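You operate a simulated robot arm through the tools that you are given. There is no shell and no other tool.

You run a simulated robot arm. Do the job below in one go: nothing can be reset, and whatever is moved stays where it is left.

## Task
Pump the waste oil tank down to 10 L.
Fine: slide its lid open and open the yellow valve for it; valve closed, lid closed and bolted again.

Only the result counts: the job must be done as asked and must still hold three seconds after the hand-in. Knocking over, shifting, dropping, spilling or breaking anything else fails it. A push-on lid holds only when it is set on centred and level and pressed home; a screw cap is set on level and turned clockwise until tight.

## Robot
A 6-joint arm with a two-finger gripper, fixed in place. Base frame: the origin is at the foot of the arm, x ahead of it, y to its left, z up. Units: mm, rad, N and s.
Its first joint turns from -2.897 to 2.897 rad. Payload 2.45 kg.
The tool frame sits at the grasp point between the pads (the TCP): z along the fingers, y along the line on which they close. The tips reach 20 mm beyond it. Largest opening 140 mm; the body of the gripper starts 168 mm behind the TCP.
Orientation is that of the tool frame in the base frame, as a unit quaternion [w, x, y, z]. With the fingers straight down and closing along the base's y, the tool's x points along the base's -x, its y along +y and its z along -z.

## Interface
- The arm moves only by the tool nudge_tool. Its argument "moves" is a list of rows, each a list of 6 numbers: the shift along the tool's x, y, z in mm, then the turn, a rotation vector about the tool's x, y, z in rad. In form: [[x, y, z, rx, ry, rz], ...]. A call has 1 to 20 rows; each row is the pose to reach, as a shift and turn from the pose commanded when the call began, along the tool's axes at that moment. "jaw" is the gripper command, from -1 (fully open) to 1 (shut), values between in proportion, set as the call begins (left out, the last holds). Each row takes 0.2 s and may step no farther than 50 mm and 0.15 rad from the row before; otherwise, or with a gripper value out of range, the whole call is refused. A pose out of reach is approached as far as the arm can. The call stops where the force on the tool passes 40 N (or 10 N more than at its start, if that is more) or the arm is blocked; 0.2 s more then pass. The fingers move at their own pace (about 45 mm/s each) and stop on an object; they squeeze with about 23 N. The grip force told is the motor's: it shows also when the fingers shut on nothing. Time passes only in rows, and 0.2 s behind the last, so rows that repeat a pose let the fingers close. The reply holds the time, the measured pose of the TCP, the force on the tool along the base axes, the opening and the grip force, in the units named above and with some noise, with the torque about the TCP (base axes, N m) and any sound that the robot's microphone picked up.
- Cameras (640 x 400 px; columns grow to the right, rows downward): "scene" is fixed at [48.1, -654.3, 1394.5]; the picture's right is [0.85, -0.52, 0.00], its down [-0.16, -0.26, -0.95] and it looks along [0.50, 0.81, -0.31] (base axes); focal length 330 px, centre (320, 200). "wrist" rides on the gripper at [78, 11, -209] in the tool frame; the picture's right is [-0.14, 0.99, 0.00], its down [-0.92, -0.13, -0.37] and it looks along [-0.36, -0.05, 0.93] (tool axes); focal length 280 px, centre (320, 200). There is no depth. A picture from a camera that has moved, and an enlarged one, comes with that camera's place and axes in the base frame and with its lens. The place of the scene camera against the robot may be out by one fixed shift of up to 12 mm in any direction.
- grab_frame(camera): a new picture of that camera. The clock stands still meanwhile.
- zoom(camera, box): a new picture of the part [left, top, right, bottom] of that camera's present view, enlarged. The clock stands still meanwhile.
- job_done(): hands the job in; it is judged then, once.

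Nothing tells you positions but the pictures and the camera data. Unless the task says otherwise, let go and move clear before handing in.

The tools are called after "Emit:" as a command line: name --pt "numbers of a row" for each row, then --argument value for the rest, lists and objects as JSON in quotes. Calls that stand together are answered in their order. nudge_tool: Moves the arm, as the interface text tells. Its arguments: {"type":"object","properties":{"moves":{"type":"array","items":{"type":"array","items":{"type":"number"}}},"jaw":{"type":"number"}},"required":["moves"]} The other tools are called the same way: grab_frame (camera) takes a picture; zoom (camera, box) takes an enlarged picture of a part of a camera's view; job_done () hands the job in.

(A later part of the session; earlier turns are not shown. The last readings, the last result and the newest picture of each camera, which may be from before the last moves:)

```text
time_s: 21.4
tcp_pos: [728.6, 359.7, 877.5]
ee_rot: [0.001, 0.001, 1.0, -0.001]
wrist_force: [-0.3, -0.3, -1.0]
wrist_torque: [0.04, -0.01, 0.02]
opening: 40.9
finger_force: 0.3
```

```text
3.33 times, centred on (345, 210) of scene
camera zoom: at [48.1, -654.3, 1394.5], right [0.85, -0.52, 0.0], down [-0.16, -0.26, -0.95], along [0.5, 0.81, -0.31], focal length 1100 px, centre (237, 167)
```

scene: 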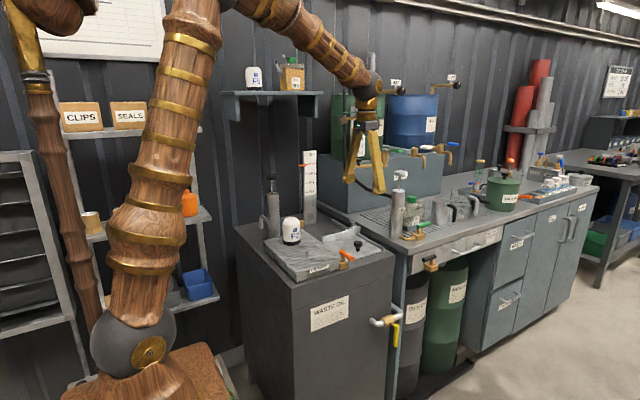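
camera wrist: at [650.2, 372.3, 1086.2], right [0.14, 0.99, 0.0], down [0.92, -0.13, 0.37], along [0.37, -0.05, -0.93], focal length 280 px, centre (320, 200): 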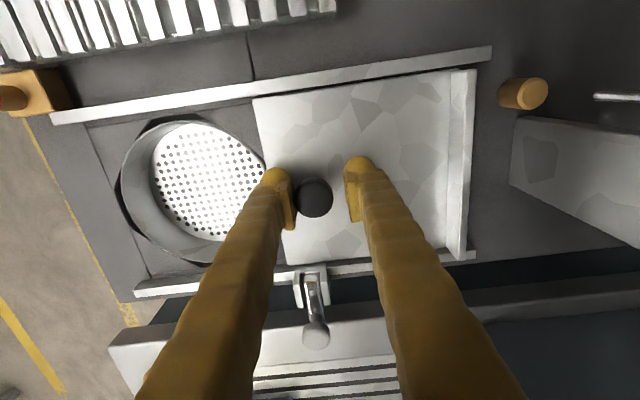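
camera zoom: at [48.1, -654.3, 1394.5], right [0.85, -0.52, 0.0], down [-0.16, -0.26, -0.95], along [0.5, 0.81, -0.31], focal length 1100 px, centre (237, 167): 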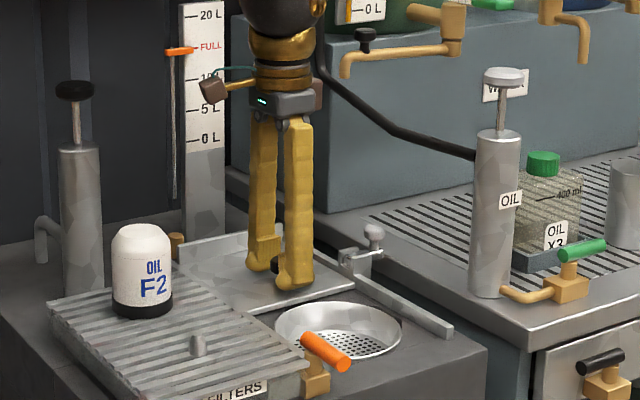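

The tank opening is fully uncovered and the lid stays between the rails. I'll lift off and move out in front of the tank, clear of the bench, to prepare for the yellow valve.

Emit:
nudge_tool --pt "0 0 -40 0 0 0" --pt "0 0 -85 0 0 0" --pt "0 0 -130 0 0 0" --pt "0 0 -170 0 0 0" --pt "0 -46 -170 0 0 0" --pt "0 -92 -170 0 0 0" --pt "0 -138 -170 0 0 0" --pt "0 -184 -170 0 0 0" --pt "0 -230 -170 0 0 0" --pt "0 -276 -170 0 0 0" --pt "0 -322 -170 0 0 0" --pt "0 -368 -170 0 0 0" --pt "0 -414 -170 0 0 0" --pt "0 -460 -170 0 0 0"

Emit:
nudge_tool --pt "0 0 0 -0.086 0.086 0.086" --pt "0 0 0 -0.172 0.172 0.172" --pt "0 0 0 -0.258 0.258 0.258" --pt "0 0 0 -0.344 0.344 0.344" --pt "0 0 0 -0.43 0.43 0.43" --pt "0 0 0 -0.516 0.516 0.516" --pt "0 0 0 -0.602 0.602 0.602" --pt "0 0 0 -0.688 0.688 0.688" --pt "0 0 0 -0.774 0.774 0.774" --pt "0 0 0 -0.86 0.86 0.86" --pt "0 0 0 -0.946 0.946 0.946" --pt "0 0 0 -1.032 1.032 1.032" --pt "0 0 0 -1.118 1.118 1.118" --pt "0 0 0 -1.204 1.204 1.204" --pt "0 0 0 -1.2092 1.2092 1.2092"

Emit:
grab_frame --camera "wrist"

Emit:
grab_frame --camera "scene"

```text
time_s: 24.4
tcp_pos: [725.5, -98.6, 1046.9]
ee_rot: [0.001, 0.0, 1.0, 0.0]
wrist_force: [-0.3, -0.5, -0.4]
wrist_torque: [0.03, -0.06, -0.01]
opening: 39.8
finger_force: 0.0
```

```text
time_s: 27.6
tcp_pos: [727.0, -97.9, 1047.5]
ee_rot: [-0.499, 0.5, 0.499, 0.502]
wrist_force: [0.6, -0.9, 0.1]
wrist_torque: [0.03, -0.02, 0.02]
opening: 39.9
finger_force: 0.2
```

```text
taken
camera wrist: at [738.5, -307.3, 1126.0], right [0.99, 0.0, -0.14], down [-0.13, -0.37, -0.92], along [-0.05, 0.93, -0.36], focal length 280 px, centre (320, 200)
```

wrist: 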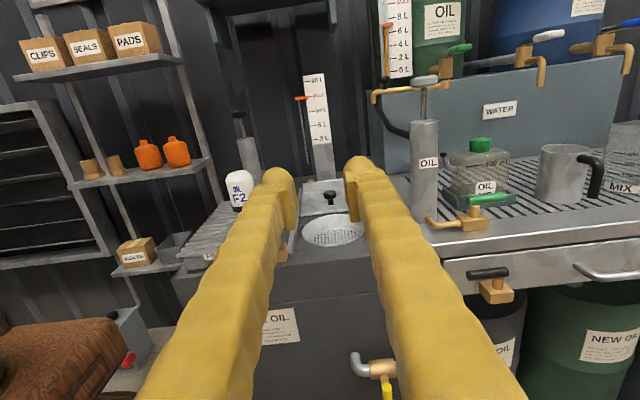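

```text
taken
```

scene: 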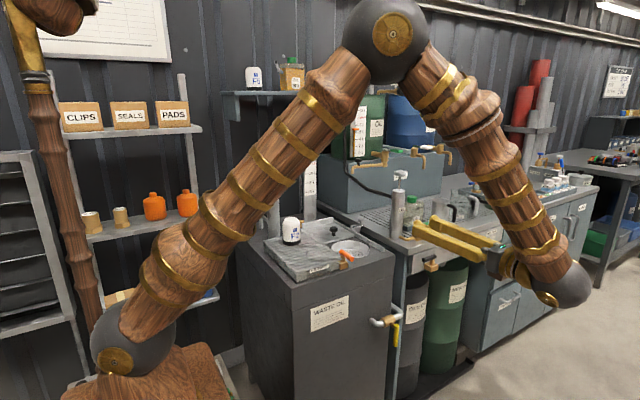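

The tool now points at the tank front with jaws closing along x. I'll lower it to look at the yellow valve from the front.

Emit:
nudge_tool --pt "-45 7 0 0 0 0" --pt "-90 14 0 0 0 0" --pt "-135 21 0 0 0 0" --pt "-180 28 0 0 0 0" --pt "-225 35 0 0 0 0" --pt "-270 42 0 0 0 0" --pt "-315 49 0 0 0 0" --pt "-360 57 0 0 0 0"

Emit:
grab_frame --camera "wrist"

Emit:
grab_frame --camera "scene"

```text
time_s: 29.4
tcp_pos: [786.2, -100.3, 686.3]
ee_rot: [-0.499, 0.5, 0.5, 0.501]
wrist_force: [0.4, -0.4, 0.2]
wrist_torque: [-0.02, -0.01, 0.01]
opening: 40.0
finger_force: 0.1
```

```text
taken
camera wrist: at [796.6, -308.5, 764.7], right [0.99, 0.0, -0.14], down [-0.13, -0.37, -0.92], along [-0.05, 0.93, -0.37], focal length 280 px, centre (320, 200)
```

wrist: 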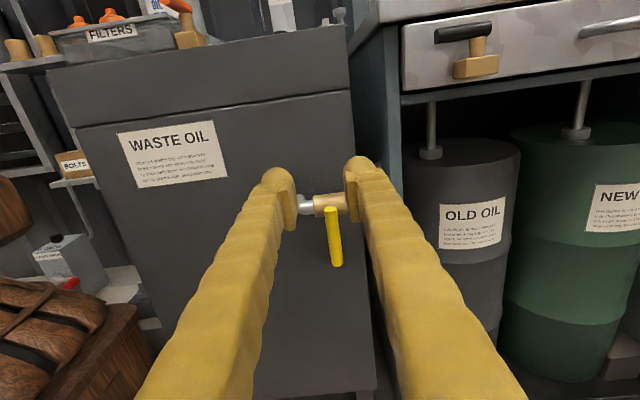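

```text
taken
```

scene: 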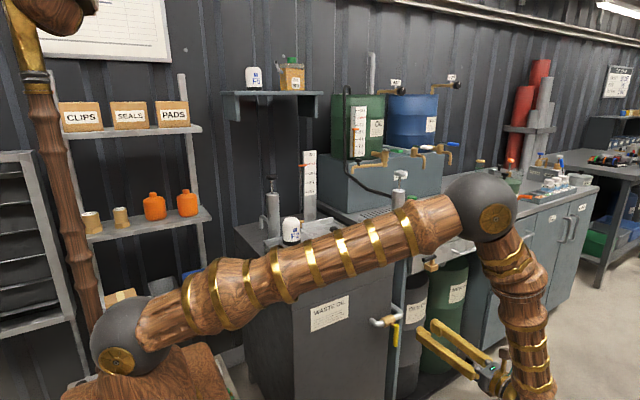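

I can see the valve clearly: handle hanging straight down (crosswise to the pipe, closed). I'll zoom to refine its position.

Emit:
zoom --camera "wrist" --box '[270, 160, 410, 290]'

Emit:
zoom --camera "scene" --box '[360, 300, 520, 400]'

```text
3.08 times, centred on (340, 225) of wrist
camera zoom: at [796.6, -308.5, 764.7], right [0.99, 0.0, -0.14], down [-0.13, -0.37, -0.92], along [-0.05, 0.93, -0.37], focal length 863 px, centre (258, 123)
```

zoom: 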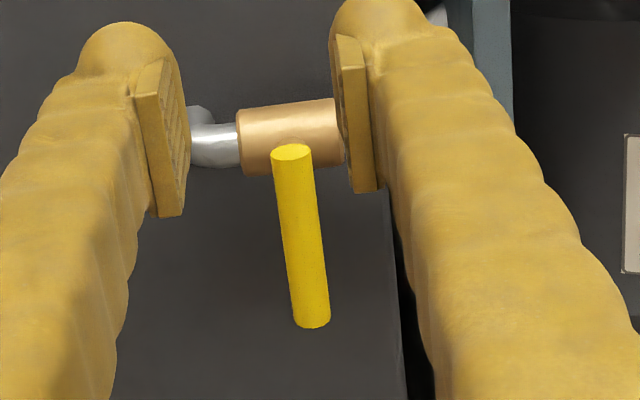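

```text
4.00 times, centred on (440, 350) of scene
camera zoom: at [48.1, -654.3, 1394.5], right [0.85, -0.52, 0.0], down [-0.16, -0.26, -0.95], along [0.5, 0.81, -0.31], focal length 1320 px, centre (-160, -400)
```

zoom: 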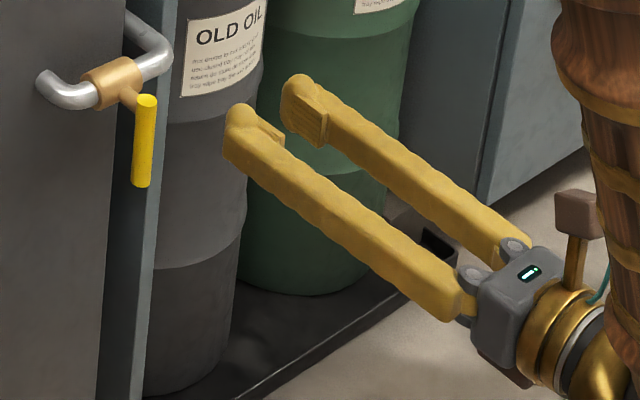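

Handle axis is at about x=789, y=43, from z=612 to 523, pivoting near z=602. I'll drop to z≈562 and approach it partway, then check alignment.

Emit:
nudge_tool --pt "-42 1 0 0 0 0" --pt "-84 2 0 0 0 0" --pt "-124 2.8 0 0 0 0" --pt "-124 2.8 40 0 0 0" --pt "-124 2.8 70 0 0 0"

Emit:
grab_frame --camera "wrist"

Emit:
grab_frame --camera "scene"

```text
time_s: 30.6
tcp_pos: [788.8, -30.0, 561.9]
ee_rot: [-0.499, 0.499, 0.501, 0.501]
wrist_force: [1.1, -0.5, 0.6]
wrist_torque: [0.03, -0.01, -0.04]
opening: 39.6
finger_force: 0.0
```

```text
taken
camera wrist: at [800.1, -238.9, 640.5], right [0.99, 0.0, -0.14], down [-0.13, -0.37, -0.92], along [-0.05, 0.93, -0.37], focal length 280 px, centre (320, 200)
```

wrist: 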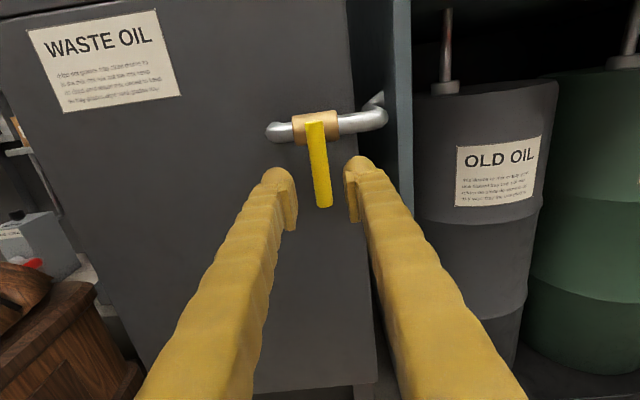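

```text
taken
```

scene: 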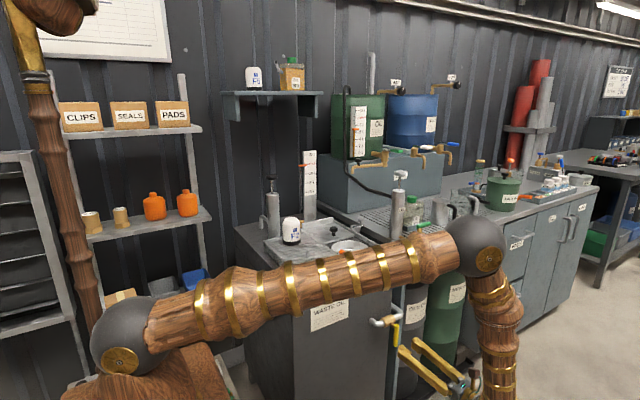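

Aligned: handle centred between the fingers (x≈789.5). Advancing to grip it.

Emit:
nudge_tool --pt "0 0.7 25 0 0 0" --pt "0 0.7 50 0 0 0" --pt "0 0.7 68 0 0 0" --pt "0 0.7 68 0 0 0"

Emit:
grab_frame --camera "wrist"

Emit:
zoom --camera "scene" --box '[350, 280, 450, 380]'

```text
time_s: 31.6
tcp_pos: [788.8, 36.8, 564.2]
ee_rot: [-0.499, 0.5, 0.5, 0.501]
wrist_force: [0.1, -0.2, -1.1]
wrist_torque: [0.01, 0.0, 0.01]
opening: 39.7
finger_force: 0.2
```

```text
taken
camera wrist: at [800.0, -171.0, 640.9], right [0.99, 0.0, -0.14], down [-0.13, -0.37, -0.92], along [-0.05, 0.93, -0.37], focal length 280 px, centre (320, 200)
```

wrist: 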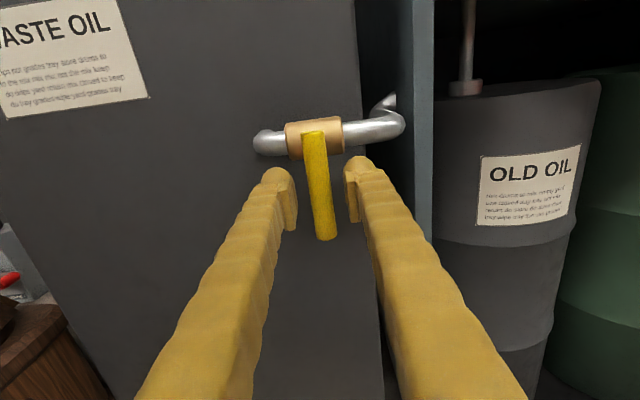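

```text
4.00 times, centred on (400, 330) of scene
camera zoom: at [48.1, -654.3, 1394.5], right [0.85, -0.52, 0.0], down [-0.16, -0.26, -0.95], along [0.5, 0.81, -0.31], focal length 1320 px, centre (0, -320)
```

zoom: 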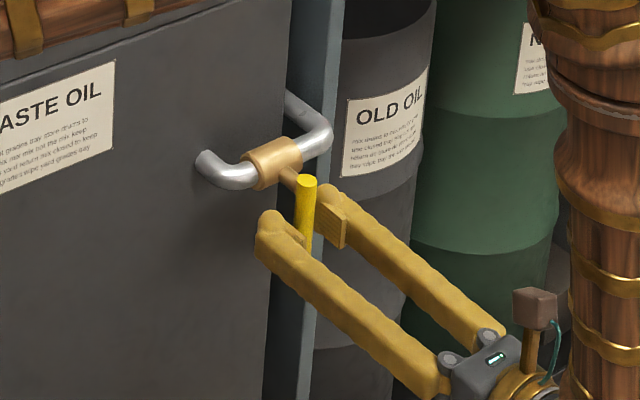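

The handle lies between the pads near the tips. Closing on it.

Emit:
nudge_tool --pt "0 0 0 0 0 0" --pt "0 0 0 0 0 0" --pt "0 0 0 0 0 0" --jaw 1

Emit:
grab_frame --camera "wrist"

```text
time_s: 32.4
tcp_pos: [790.6, 37.5, 562.5]
ee_rot: [-0.5, 0.5, 0.5, 0.5]
wrist_force: [12.2, 6.8, -1.4]
wrist_torque: [0.02, 0.45, -0.03]
opening: 13.9
finger_force: 34.1
```

```text
taken
camera wrist: at [800.4, -171.0, 641.0], right [0.99, 0.0, -0.14], down [-0.13, -0.37, -0.92], along [-0.05, 0.93, -0.37], focal length 280 px, centre (320, 200)
```

wrist: 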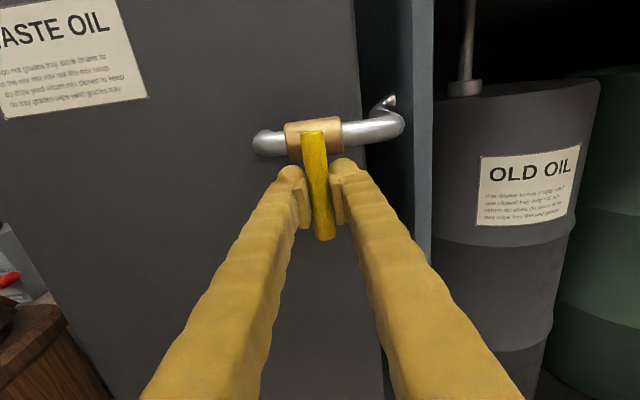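

Gripped. I'll try a small swing of the handle toward +x about its pivot (z≈602) and watch the forces.

Emit:
nudge_tool --pt "0.05 2.0 0 0 0 -0.05" --pt "0.2 4.0 0 0 0 -0.1" --pt "0.4 6.0 0 0 0 -0.15" --pt "0.8 8.0 0 0 0 -0.2"

Emit:
grab_frame --camera "wrist"

Emit:
zoom --camera "scene" --box '[350, 280, 450, 380]'

```text
time_s: 33.1
tcp_pos: [791.6, 38.1, 563.1]
ee_rot: [-0.469, 0.467, 0.531, 0.53]
wrist_force: [-9.1, 0.7, 3.5]
wrist_torque: [-0.06, 1.58, 0.0]
opening: 16.9
finger_force: 42.0
stopped in row 3: the force on the tool passed its limit at 46 N (the readings are from after the stop); the commanded pose is now the measured one
```

```text
taken
camera wrist: at [792.8, -170.8, 641.8], right [1.0, 0.0, -0.01], down [-0.01, -0.37, -0.93], along [-0.01, 0.93, -0.37], focal length 280 px, centre (320, 200)
```

wrist: 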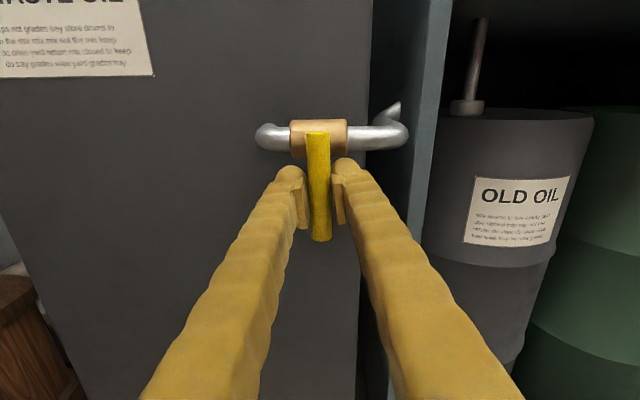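

```text
4.00 times, centred on (400, 330) of scene
camera zoom: at [48.1, -654.3, 1394.5], right [0.85, -0.52, 0.0], down [-0.16, -0.26, -0.95], along [0.5, 0.81, -0.31], focal length 1320 px, centre (0, -320)
```

zoom: 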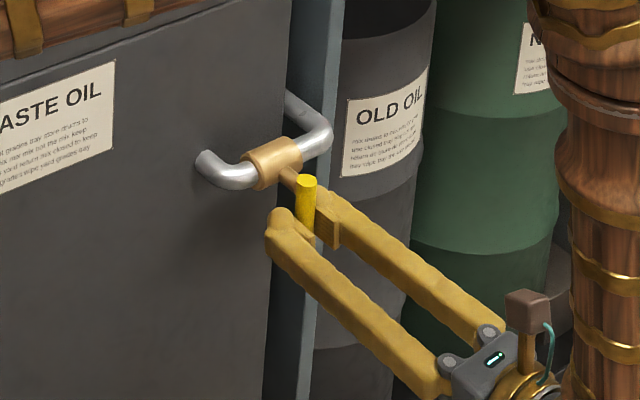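

Blocked toward +x, so the handle must open the other way. I'll return to vertical and swing toward -x.

Emit:
nudge_tool --pt "0.16 -1.29 0 0 0 0.122" --pt "0.82 -5.13 0 0 0 0.222" --pt "1.87 -8.89 0 0 0 0.322" --pt "3.29 -12.52 0 0 0 0.422" --pt "5.06 -15.99 0 0 0 0.522"

Emit:
grab_frame --camera "wrist"

Emit:
zoom --camera "scene" --box '[350, 280, 450, 380]'

```text
time_s: 34.4
tcp_pos: [774.9, 38.1, 566.8]
ee_rot: [-0.587, 0.588, 0.393, 0.394]
wrist_force: [3.5, 2.3, -2.4]
wrist_torque: [-0.03, 0.14, 0.01]
opening: 13.7
finger_force: 40.1
stopped in row 5: the force on the tool passed its limit at 41 N (the readings are from after the stop); the commanded pose is now the measured one
```

```text
taken
camera wrist: at [815.9, -170.4, 633.7], right [0.86, 0.0, -0.5], down [-0.47, -0.37, -0.8], along [-0.19, 0.93, -0.32], focal length 280 px, centre (320, 200)
```

wrist: 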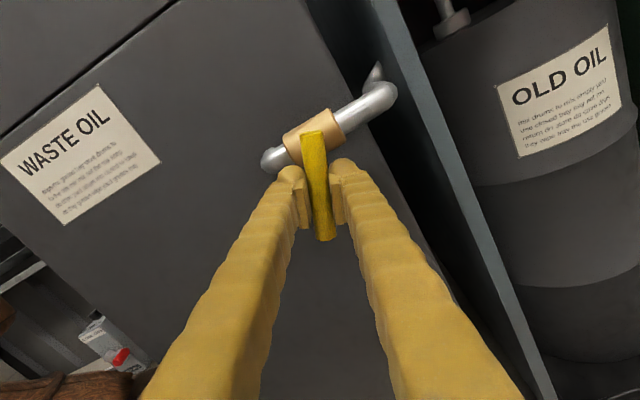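

```text
4.00 times, centred on (400, 330) of scene
camera zoom: at [48.1, -654.3, 1394.5], right [0.85, -0.52, 0.0], down [-0.16, -0.26, -0.95], along [0.5, 0.81, -0.31], focal length 1320 px, centre (0, -320)
```

zoom: 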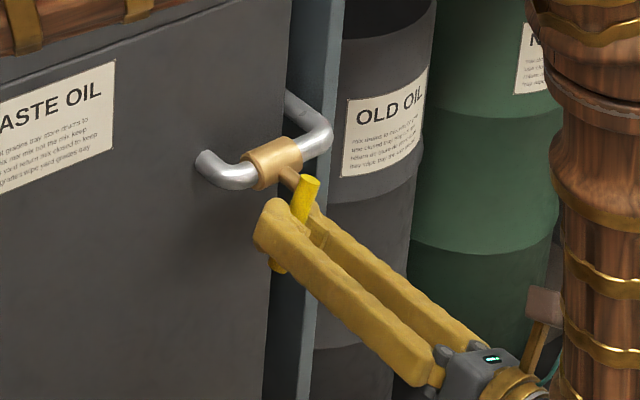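

The handle swings toward -x freely. I'll loosen slightly to a 19 mm cage so small pivot errors don't bind, and carry on turning.

Emit:
nudge_tool --pt "0 0 0 0 0 0" --pt "0 0 0 0 0 0" --pt "-0.4 -4.16 0 0 0 0.112" --pt "0.23 -8.16 0 0 0 0.212" --pt "1.23 -12.06 0 0 0 0.312" --pt "2.7 -15.85 0 0 0 0.412" --pt "4.48 -19.44 0 0 0 0.512" --pt "6.63 -22.91 0 0 0 0.612" --jaw 0.73

Emit:
grab_frame --camera "wrist"

Emit:
zoom --camera "scene" --box '[350, 280, 450, 380]'

```text
time_s: 36.2
tcp_pos: [756.7, 37.7, 581.1]
ee_rot: [0.679, -0.679, -0.198, -0.197]
wrist_force: [0.6, 0.0, 0.2]
wrist_torque: [0.02, 0.0, 0.01]
opening: 19.3
finger_force: 0.2
```

```text
taken
camera wrist: at [829.6, -170.7, 613.9], right [0.42, 0.0, -0.91], down [-0.85, -0.37, -0.39], along [-0.34, 0.93, -0.15], focal length 280 px, centre (320, 200)
```

wrist: 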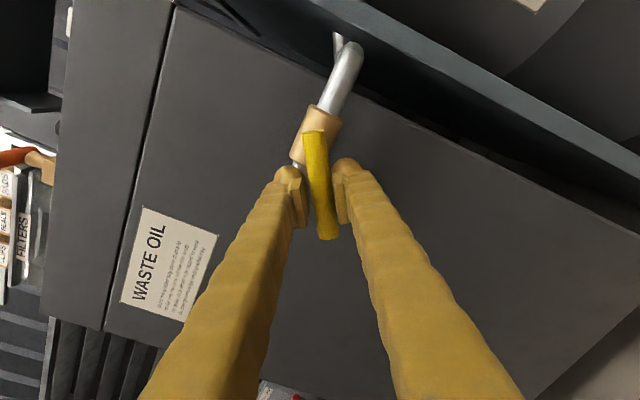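

```text
4.00 times, centred on (400, 330) of scene
camera zoom: at [48.1, -654.3, 1394.5], right [0.85, -0.52, 0.0], down [-0.16, -0.26, -0.95], along [0.5, 0.81, -0.31], focal length 1320 px, centre (0, -320)
```

zoom: 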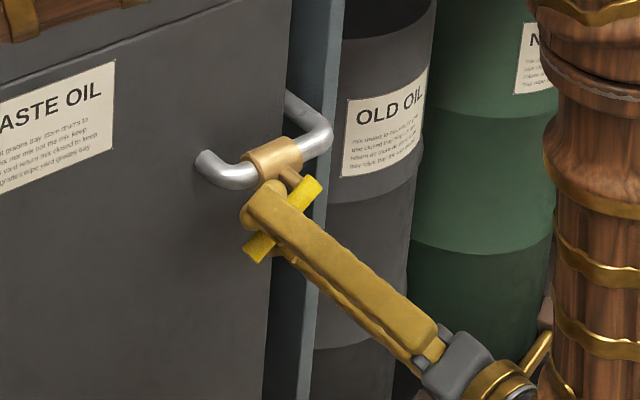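

Turning smoothly, about 57° so far. Continuing to the open stop with a slight overtravel.

Emit:
nudge_tool --pt "0.21 -4.03 0 0 0 0.1" --pt "0.82 -8.03 0 0 0 0.2" --pt "1.87 -11.99 0 0 0 0.3" --pt "3.22 -15.76 0 0 0 0.4" --pt "4.96 -19.39 0 0 0 0.5" --pt "7.1 -22.9 0 0 0 0.6" --pt "9.03 -25.45 0 0 0 0.68"

Emit:
grab_frame --camera "wrist"

Emit:
zoom --camera "scene" --box '[350, 280, 450, 380]'

Emit:
zoom --camera "scene" --box '[280, 130, 340, 240]'

```text
time_s: 37.8
tcp_pos: [750.7, 37.8, 607.1]
ee_rot: [0.706, -0.706, 0.04, 0.04]
wrist_force: [6.3, -3.4, -17.1]
wrist_torque: [-0.04, -0.38, -0.01]
opening: 29.2
finger_force: 8.1
```

```text
taken
camera wrist: at [827.5, -170.5, 586.8], right [-0.25, 0.0, -0.97], down [-0.9, -0.37, 0.23], along [-0.36, 0.93, 0.09], focal length 280 px, centre (320, 200)
```

wrist: 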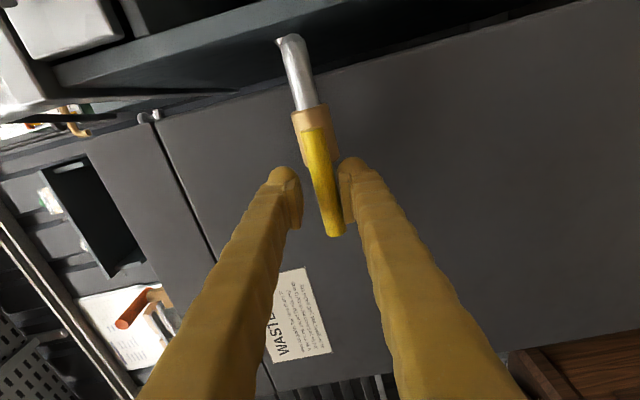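

```text
4.00 times, centred on (400, 330) of scene
camera zoom: at [48.1, -654.3, 1394.5], right [0.85, -0.52, 0.0], down [-0.16, -0.26, -0.95], along [0.5, 0.81, -0.31], focal length 1320 px, centre (0, -320)
```

zoom: 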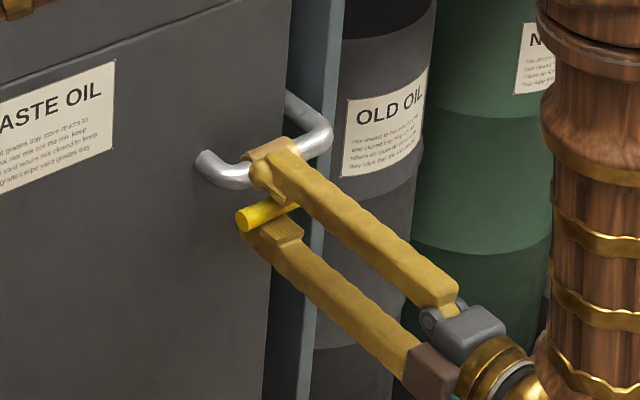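

```text
3.64 times, centred on (310, 185) of scene
camera zoom: at [48.1, -654.3, 1394.5], right [0.85, -0.52, 0.0], down [-0.16, -0.26, -0.95], along [0.5, 0.81, -0.31], focal length 1200 px, centre (356, 254)
```

zoom: 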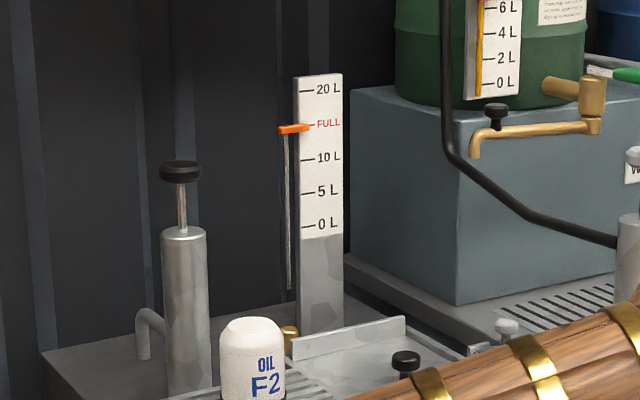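

The handle has reached its open stop, lying parallel to the pipe. I'll ease off, open the fingers and back straight out.

Emit:
nudge_tool --pt "0 0 0 0 0 -0.08" --pt "0 0 0 0 0 -0.08" --pt "0 0 0 0 0 -0.08" --jaw 0.4

Emit:
nudge_tool --pt "0 0 -30 0 0 0" --pt "0 0 -70 0 0 0" --pt "0 0 -115 0 0 0" --pt "0 0 -150 0 0 0"

Emit:
grab_frame --camera "wrist"

Emit:
grab_frame --camera "scene"

Emit:
zoom --camera "scene" --box '[350, 280, 450, 380]'

```text
time_s: 38.6
tcp_pos: [752.0, 38.8, 605.7]
ee_rot: [0.708, -0.707, 0.01, 0.011]
wrist_force: [0.3, 0.8, 0.7]
wrist_torque: [-0.01, 0.0, -0.01]
opening: 42.2
finger_force: 0.0
```

```text
time_s: 39.6
tcp_pos: [752.5, -113.6, 606.8]
ee_rot: [0.707, -0.707, 0.011, 0.013]
wrist_force: [0.0, 0.5, -0.2]
wrist_torque: [-0.01, 0.02, 0.0]
opening: 42.2
finger_force: 0.0
```

```text
taken
camera wrist: at [829.6, -321.5, 593.8], right [-0.17, 0.0, -0.99], down [-0.92, -0.37, 0.16], along [-0.36, 0.93, 0.06], focal length 280 px, centre (320, 200)
```

wrist: 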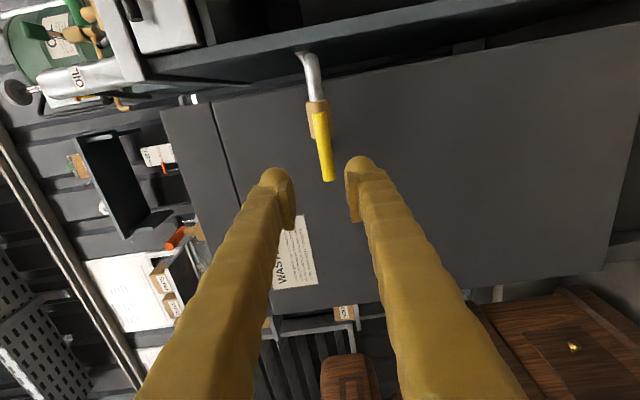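

```text
taken
```

scene: 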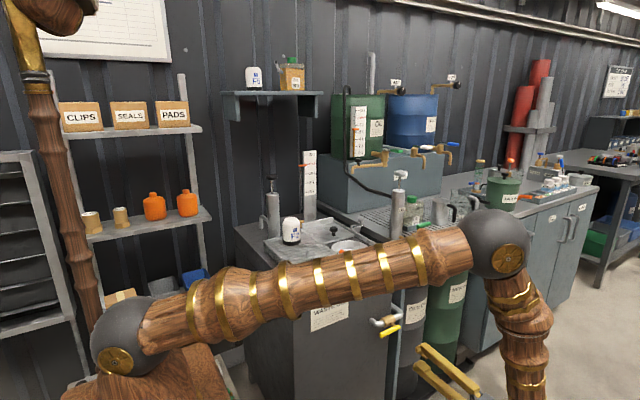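

```text
4.00 times, centred on (400, 330) of scene
camera zoom: at [48.1, -654.3, 1394.5], right [0.85, -0.52, 0.0], down [-0.16, -0.26, -0.95], along [0.5, 0.81, -0.31], focal length 1320 px, centre (0, -320)
```

zoom: 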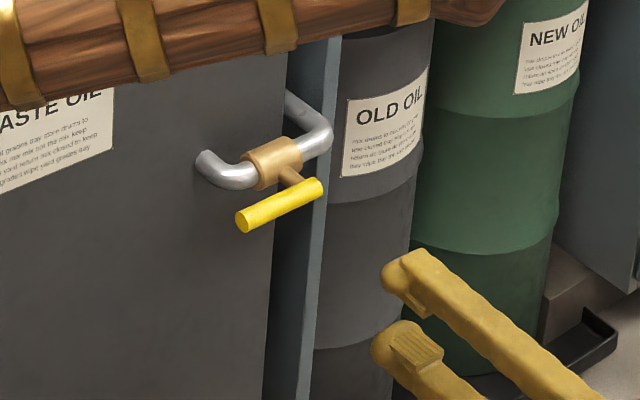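

The yellow valve is open. Now I'll rotate the wrist back, rise, and return the tool to pointing down to work the hand pump.

Emit:
nudge_tool --pt "0 0 0 0 0 -0.145" --pt "0 0 0 0 0 -0.29" --pt "0 0 0 0 0 -0.435" --pt "0 0 0 0 0 -0.58" --pt "0 0 0 0 0 -0.725" --pt "0 0 0 0 0 -0.87" --pt "0 0 0 0 0 -1.015" --pt "0 0 0 0 0 -1.16" --pt "0 0 0 0 0 -1.305" --pt "0 0 0 0 0 -1.45" --pt "0 0 0 0 0 -1.595" --pt "0 0 0 0 0 -1.603"

Emit:
nudge_tool --pt "45 -3 0 0 0 0" --pt "90 -6 0 0 0 0" --pt "135 -9 0 0 0 0" --pt "180 -12 0 0 0 0" --pt "225 -15 0 0 0 0" --pt "270 -18 0 0 0 0" --pt "315 -20 0 0 0 0" --pt "360 -22 0 0 0 0" --pt "405 -24 0 0 0 0" --pt "445 -25 0 0 0 0"

Emit:
zoom --camera "wrist" --box '[220, 60, 420, 240]'

Emit:
grab_frame --camera "scene"

```text
time_s: 42.2
tcp_pos: [751.1, -112.3, 605.9]
ee_rot: [-0.499, 0.5, 0.5, 0.501]
wrist_force: [0.0, 0.0, 0.4]
wrist_torque: [-0.02, 0.01, -0.01]
opening: 42.2
finger_force: 0.1
```

```text
time_s: 44.4
tcp_pos: [725.5, -110.8, 1050.2]
ee_rot: [-0.499, 0.5, 0.5, 0.5]
wrist_force: [0.0, -0.4, -0.8]
wrist_torque: [0.07, 0.03, 0.0]
opening: 42.3
finger_force: 0.0
```

```text
2.22 times, centred on (320, 150) of wrist
camera zoom: at [737.6, -319.8, 1128.4], right [0.99, 0.0, -0.14], down [-0.13, -0.37, -0.92], along [-0.05, 0.93, -0.36], focal length 623 px, centre (320, 311)
```

zoom: 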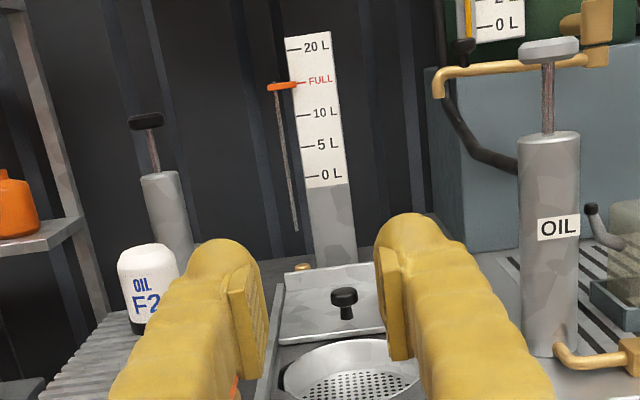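

```text
taken
```

scene: 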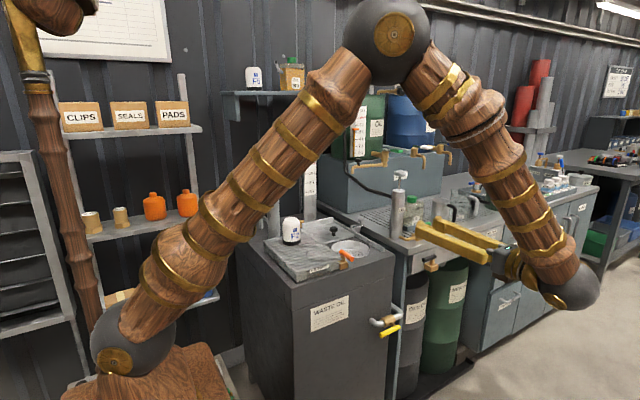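

Before approaching the pump I need to know where the wall shelf with bottles is, since the wrist will be near it. Zooming the scene camera there.

Emit:
zoom --camera "scene" --box '[210, 50, 330, 250]'

Emit:
zoom --camera "scene" --box '[220, 50, 330, 130]'

```text
2.00 times, centred on (270, 150) of scene
camera zoom: at [48.1, -654.3, 1394.5], right [0.85, -0.52, 0.0], down [-0.16, -0.26, -0.95], along [0.5, 0.81, -0.31], focal length 660 px, centre (420, 300)
```

zoom: 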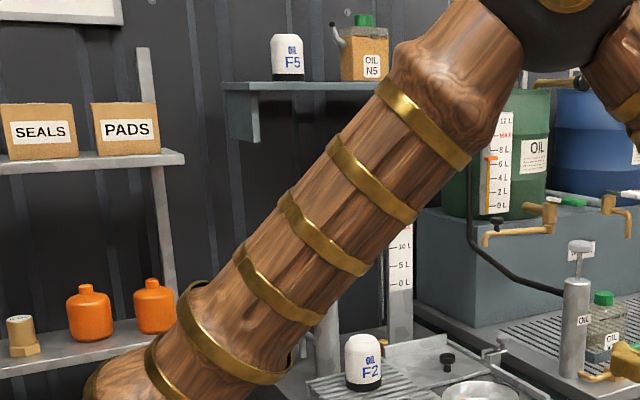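

```text
5.00 times, centred on (275, 90) of scene
camera zoom: at [48.1, -654.3, 1394.5], right [0.85, -0.52, 0.0], down [-0.16, -0.26, -0.95], along [0.5, 0.81, -0.31], focal length 1650 px, centre (545, 750)
```

zoom: 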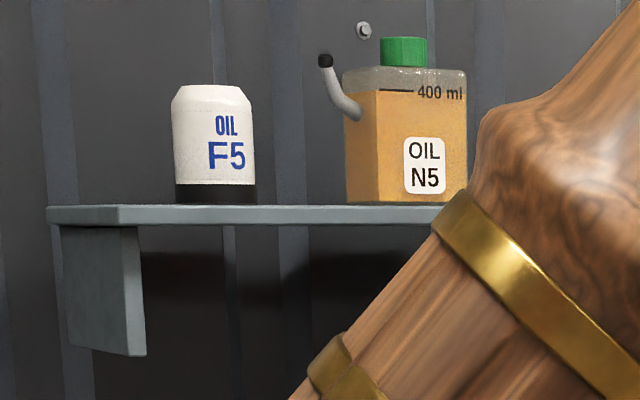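

The shelf is at roughly z≈1395 and y>600, so the pump is workable. Rotating the tool back to pointing down and rising.

Emit:
nudge_tool --pt "0 0 0 0.086 -0.086 -0.086" --pt "0 0 0 0.172 -0.172 -0.172" --pt "0 0 0 0.258 -0.258 -0.258" --pt "0 0 0 0.344 -0.344 -0.344" --pt "0 0 0 0.43 -0.43 -0.43" --pt "0 0 0 0.516 -0.516 -0.516" --pt "0 0 0 0.602 -0.602 -0.602" --pt "0 0 0 0.688 -0.688 -0.688" --pt "0 0 0 0.774 -0.774 -0.774" --pt "0 0 0 0.86 -0.86 -0.86" --pt "0 0 0 0.946 -0.946 -0.946" --pt "0 0 0 1.032 -1.032 -1.032" --pt "0 0 0 1.118 -1.118 -1.118" --pt "0 0 0 1.204 -1.204 -1.204" --pt "0 0 0 1.2092 -1.2092 -1.2092"

Emit:
nudge_tool --pt "0 0 -45 0 0 0" --pt "0 0 -90 0 0 0" --pt "0 0 -135 0 0 0" --pt "0 0 -180 0 0 0" --pt "0 0 -225 0 0 0" --pt "18 40 -240 0 0 0" --pt "36 80 -240 0 0 0" --pt "54 120 -240 0 0 0" --pt "72 160 -240 0 0 0" --pt "90 200 -240 0 0 0" --pt "108 240 -240 0 0 0" --pt "126 280 -240 0 0 0" --pt "144 320 -240 0 0 0" --pt "162 360 -240 0 0 0" --pt "180 400 -240 0 0 0" --pt "195 440 -240 0 0 0" --jaw 0.0

Emit:
grab_frame --camera "wrist"

Emit:
grab_frame --camera "scene"

```text
time_s: 47.6
tcp_pos: [725.9, -111.4, 1051.9]
ee_rot: [-0.001, -0.001, 1.0, -0.001]
wrist_force: [-0.5, 0.2, 0.6]
wrist_torque: [0.01, 0.02, 0.0]
opening: 41.8
finger_force: 0.0
```

```text
time_s: 51.0
tcp_pos: [530.0, 326.8, 1293.7]
ee_rot: [0.0, 0.0, 1.0, 0.0]
wrist_force: [-0.2, -0.6, 0.3]
wrist_torque: [0.02, -0.03, -0.01]
opening: 70.0
finger_force: 0.1
```

```text
taken
camera wrist: at [451.5, 338.6, 1502.5], right [0.14, 0.99, 0.0], down [0.92, -0.13, 0.37], along [0.37, -0.05, -0.93], focal length 280 px, centre (320, 200)
```

wrist: 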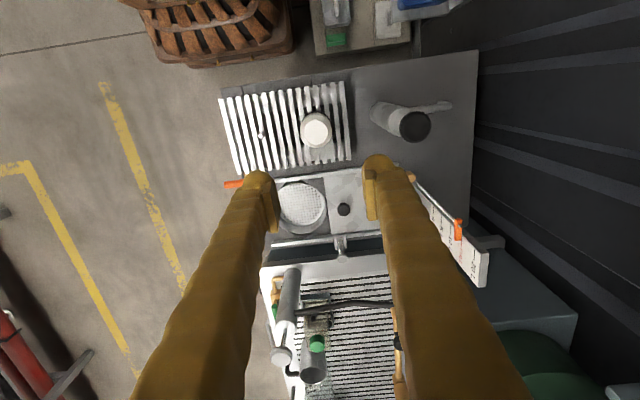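

```text
taken
```

scene: 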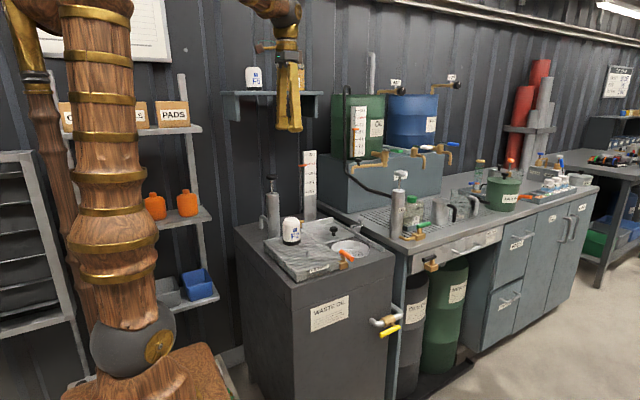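

Pump head is at about (518, 465, 1093). I'll move over it in two stages, checking clearance to the shelf.

Emit:
nudge_tool --pt "4 45 0 0 0 0" --pt "8 90 0 0 0 0" --pt "12 120 20 0 0 0" --pt "12 138 50 0 0 0"

Emit:
grab_frame --camera "wrist"

Emit:
zoom --camera "scene" --box '[200, 20, 400, 260]'

```text
time_s: 52.0
tcp_pos: [519.8, 466.2, 1241.8]
ee_rot: [-0.001, 0.0, 1.0, 0.0]
wrist_force: [0.0, 0.5, -0.3]
wrist_torque: [-0.03, -0.02, -0.01]
opening: 69.9
finger_force: 0.0
```

```text
taken
camera wrist: at [441.8, 477.4, 1451.6], right [0.14, 0.99, 0.0], down [0.92, -0.13, 0.37], along [0.36, -0.05, -0.93], focal length 280 px, centre (320, 200)
```

wrist: 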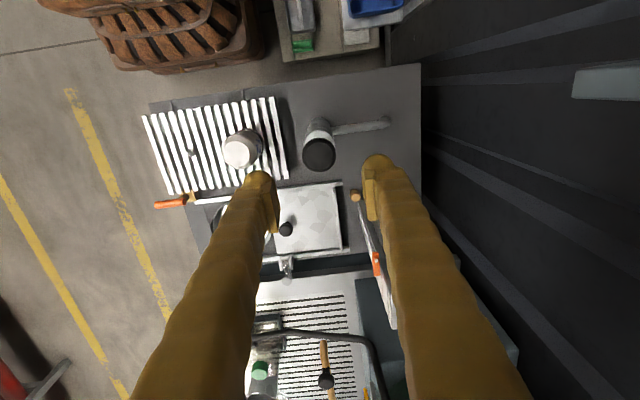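

```text
1.67 times, centred on (300, 140) of scene
camera zoom: at [48.1, -654.3, 1394.5], right [0.85, -0.52, 0.0], down [-0.16, -0.26, -0.95], along [0.5, 0.81, -0.31], focal length 550 px, centre (353, 300)
```

zoom: 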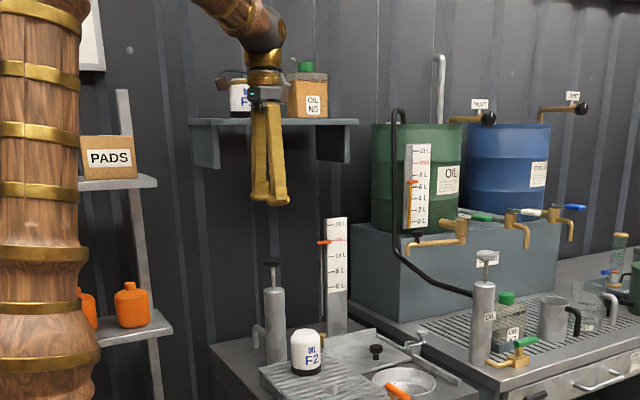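

Shelf bracket is at y≈619, leaving ample room. The pump head is centred at (517, 465). Descending with jaws at 70 mm around the head.

Emit:
nudge_tool --pt "1 0 40 0 0 0" --pt "2.3 -0.9 80 0 0 0" --pt "2.3 -0.9 115 0 0 0" --pt "2.3 -0.9 140 0 0 0" --pt "2.3 -0.9 153 0 0 0"

Emit:
grab_frame --camera "wrist"

Emit:
zoom --camera "scene" --box '[210, 90, 350, 250]'

```text
time_s: 53.2
tcp_pos: [516.3, 463.2, 1087.8]
ee_rot: [0.0, -0.001, 1.0, 0.0]
wrist_force: [0.0, -0.1, -0.8]
wrist_torque: [0.0, 0.03, 0.02]
opening: 70.2
finger_force: 0.0
```

```text
taken
camera wrist: at [437.9, 474.7, 1297.6], right [0.14, 0.99, 0.0], down [0.92, -0.13, 0.37], along [0.37, -0.05, -0.93], focal length 280 px, centre (320, 200)
```

wrist: 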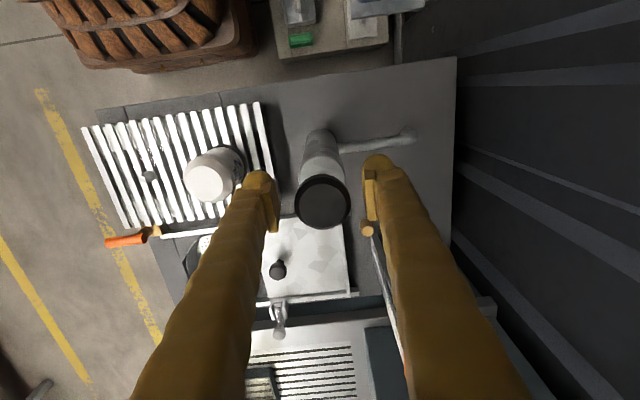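

```text
2.50 times, centred on (280, 170) of scene
camera zoom: at [48.1, -654.3, 1394.5], right [0.85, -0.52, 0.0], down [-0.16, -0.26, -0.95], along [0.5, 0.81, -0.31], focal length 825 px, centre (420, 275)
```

zoom: 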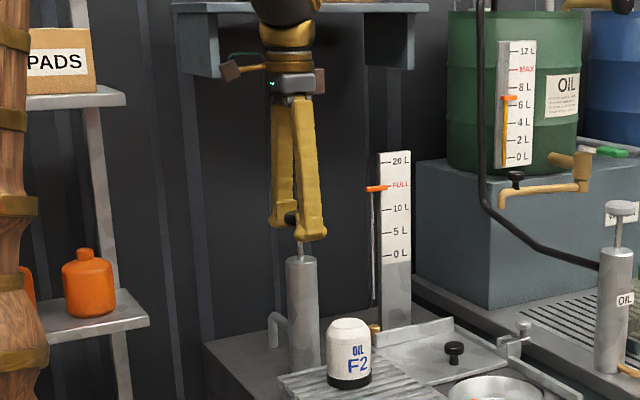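

The head is centred between the fingers. Closing on it.

Emit:
nudge_tool --pt "0 1 0 0 0 0" --pt "0 1 0 0 0 0" --pt "0 1 0 0 0 0" --jaw 1

Emit:
zoom --camera "scene" --box '[250, 130, 330, 210]'

```text
time_s: 54.0
tcp_pos: [516.7, 465.6, 1088.9]
ee_rot: [-0.001, 0.0, 1.0, -0.001]
wrist_force: [0.3, -6.7, -0.8]
wrist_torque: [0.06, -0.01, -0.06]
opening: 39.4
finger_force: 30.7
```

```text
5.00 times, centred on (290, 170) of scene
camera zoom: at [48.1, -654.3, 1394.5], right [0.85, -0.52, 0.0], down [-0.16, -0.26, -0.95], along [0.5, 0.81, -0.31], focal length 1650 px, centre (470, 350)
```

zoom: 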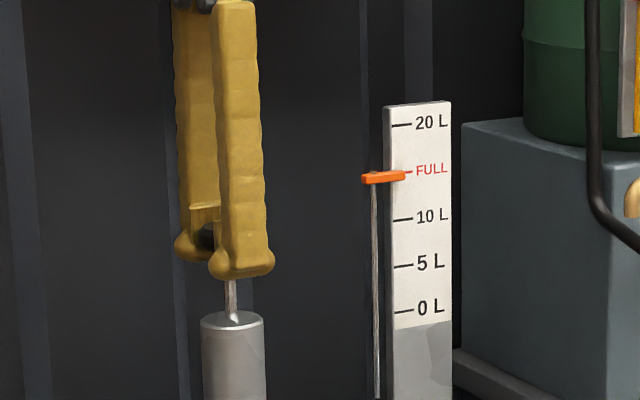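

Head gripped at 39 mm; the gauge reads about FULL (15 L). Pressing the plunger down slowly.

Emit:
nudge_tool --pt "0 -0.4 8 0 0 0" --pt "0 -0.4 16 0 0 0" --pt "0 -0.4 24 0 0 0" --pt "0 -0.4 32 0 0 0"

Emit:
zoom --camera "scene" --box '[250, 130, 330, 210]'

```text
time_s: 55.0
tcp_pos: [515.3, 464.8, 1056.0]
ee_rot: [-0.001, 0.0, 1.0, 0.001]
wrist_force: [-6.7, -13.5, 7.3]
wrist_torque: [0.11, 0.26, -0.03]
opening: 39.1
finger_force: 45.2
```

```text
5.00 times, centred on (290, 170) of scene
camera zoom: at [48.1, -654.3, 1394.5], right [0.85, -0.52, 0.0], down [-0.16, -0.26, -0.95], along [0.5, 0.81, -0.31], focal length 1650 px, centre (470, 350)
```

zoom: 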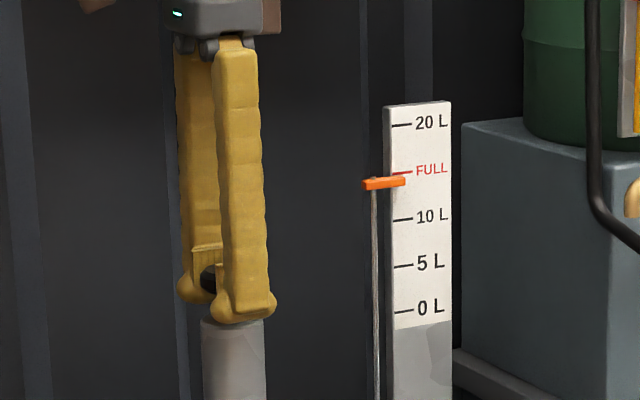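

The float dropped about half a litre with the down-stroke, so the pump works. Pulling the plunger back up to see whether the upstroke also moves oil.

Emit:
nudge_tool --pt "-0.5 -0.6 -8 0 0 0" --pt "-0.5 -0.6 -16 0 0 0" --pt "-0.5 -0.6 -24 0 0 0" --pt "-0.5 -0.6 -32 0 0 0"

Emit:
zoom --camera "scene" --box '[250, 130, 330, 210]'

```text
time_s: 56.0
tcp_pos: [516.3, 464.2, 1090.1]
ee_rot: [-0.001, 0.0, 1.0, -0.001]
wrist_force: [-9.0, -12.7, -4.6]
wrist_torque: [0.25, -0.59, -0.14]
opening: 39.2
finger_force: 44.8
```

```text
5.00 times, centred on (290, 170) of scene
camera zoom: at [48.1, -654.3, 1394.5], right [0.85, -0.52, 0.0], down [-0.16, -0.26, -0.95], along [0.5, 0.81, -0.31], focal length 1650 px, centre (470, 350)
```

zoom: 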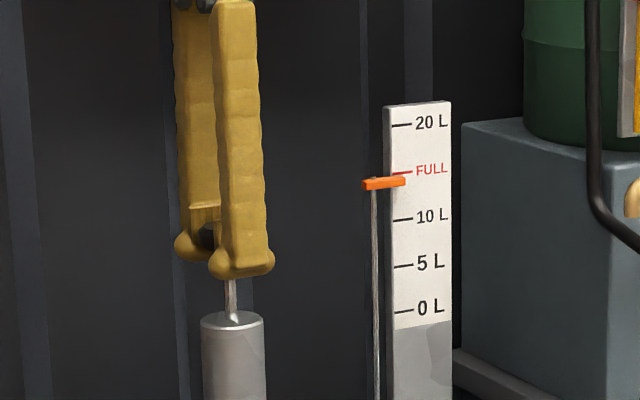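

The upstroke leaves the level unchanged; only down-strokes pump. I'll zoom closely on the gauge to calibrate per-stroke volume.

Emit:
zoom --camera "scene" --box '[316, 150, 348, 196]'

Emit:
grab_frame --camera "wrist"

```text
8.70 times, centred on (332, 173) of scene
camera zoom: at [48.1, -654.3, 1394.5], right [0.85, -0.52, 0.0], down [-0.16, -0.26, -0.95], along [0.5, 0.81, -0.31], focal length 2869 px, centre (216, 435)
```

zoom: 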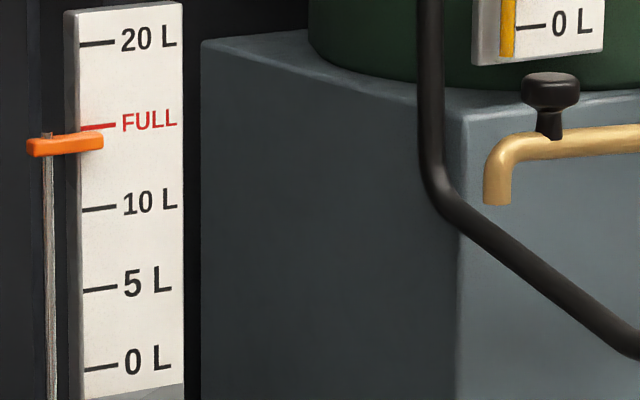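

```text
taken
camera wrist: at [438.4, 476.3, 1298.3], right [0.14, 0.99, 0.0], down [0.92, -0.13, 0.37], along [0.37, -0.05, -0.93], focal length 280 px, centre (320, 200)
```

wrist: 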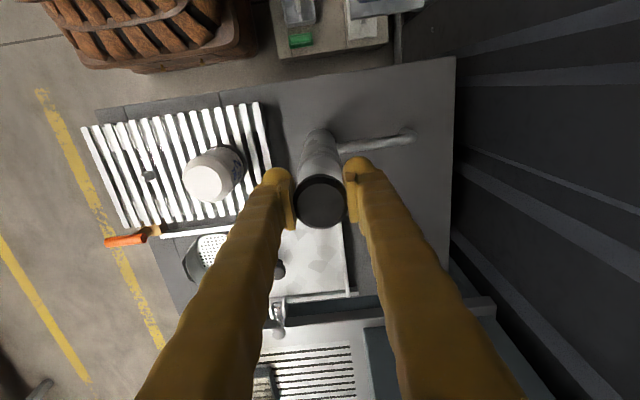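

FULL corresponds to 15 L and the float now reads about 14.0 L; each 33 mm stroke moves about 0.6 L. I'll do two more strokes with slight lateral relief and re-read.

Emit:
nudge_tool --pt "0.5 -0.7 8 0 0 0" --pt "0.5 -0.7 16 0 0 0" --pt "0.5 -0.7 24 0 0 0" --pt "0.5 -0.7 32 0 0 0" --pt "0.5 -0.7 24 0 0 0" --pt "0.5 -0.7 16 0 0 0" --pt "0.5 -0.7 8 0 0 0" --pt "0.5 -0.7 0 0 0 0" --pt "0.5 -0.7 8 0 0 0" --pt "0.5 -0.7 16 0 0 0" --pt "0.5 -0.7 24 0 0 0" --pt "0.5 -0.7 32 0 0 0" --pt "0.5 -0.7 24 0 0 0" --pt "0.5 -0.7 16 0 0 0" --pt "0.5 -0.7 8 0 0 0" --pt "0.5 -0.7 0 0 0 0"

Emit:
zoom --camera "scene" --box '[316, 150, 348, 196]'

Emit:
zoom --camera "scene" --box '[250, 130, 330, 210]'

```text
time_s: 57.7
tcp_pos: [516.3, 465.1, 1083.3]
ee_rot: [0.001, 0.0, 1.0, 0.0]
wrist_force: [2.0, 5.1, 2.3]
wrist_torque: [0.04, -0.43, -0.02]
opening: 39.1
finger_force: 45.4
stopped in row 8: the force on the tool passed its limit at 41 N (the readings are from after the stop); the commanded pose is now the measured one
```

```text
8.70 times, centred on (332, 173) of scene
camera zoom: at [48.1, -654.3, 1394.5], right [0.85, -0.52, 0.0], down [-0.16, -0.26, -0.95], along [0.5, 0.81, -0.31], focal length 2869 px, centre (216, 435)
```

zoom: 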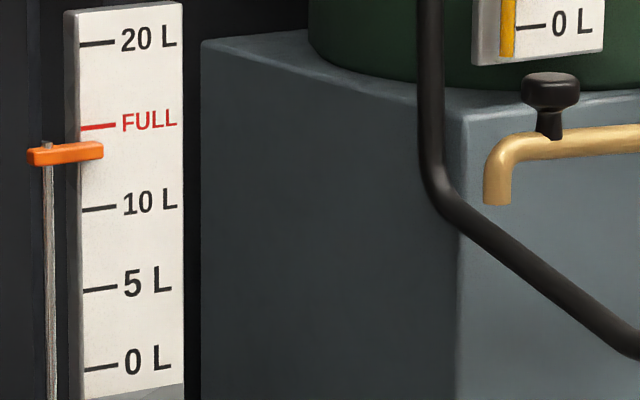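

```text
5.00 times, centred on (290, 170) of scene
camera zoom: at [48.1, -654.3, 1394.5], right [0.85, -0.52, 0.0], down [-0.16, -0.26, -0.95], along [0.5, 0.81, -0.31], focal length 1650 px, centre (470, 350)
```

zoom: 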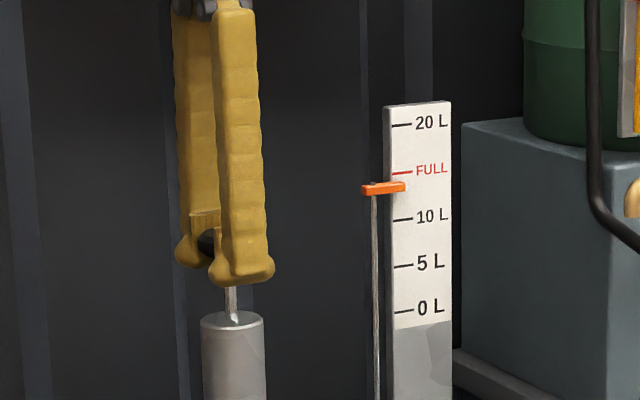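

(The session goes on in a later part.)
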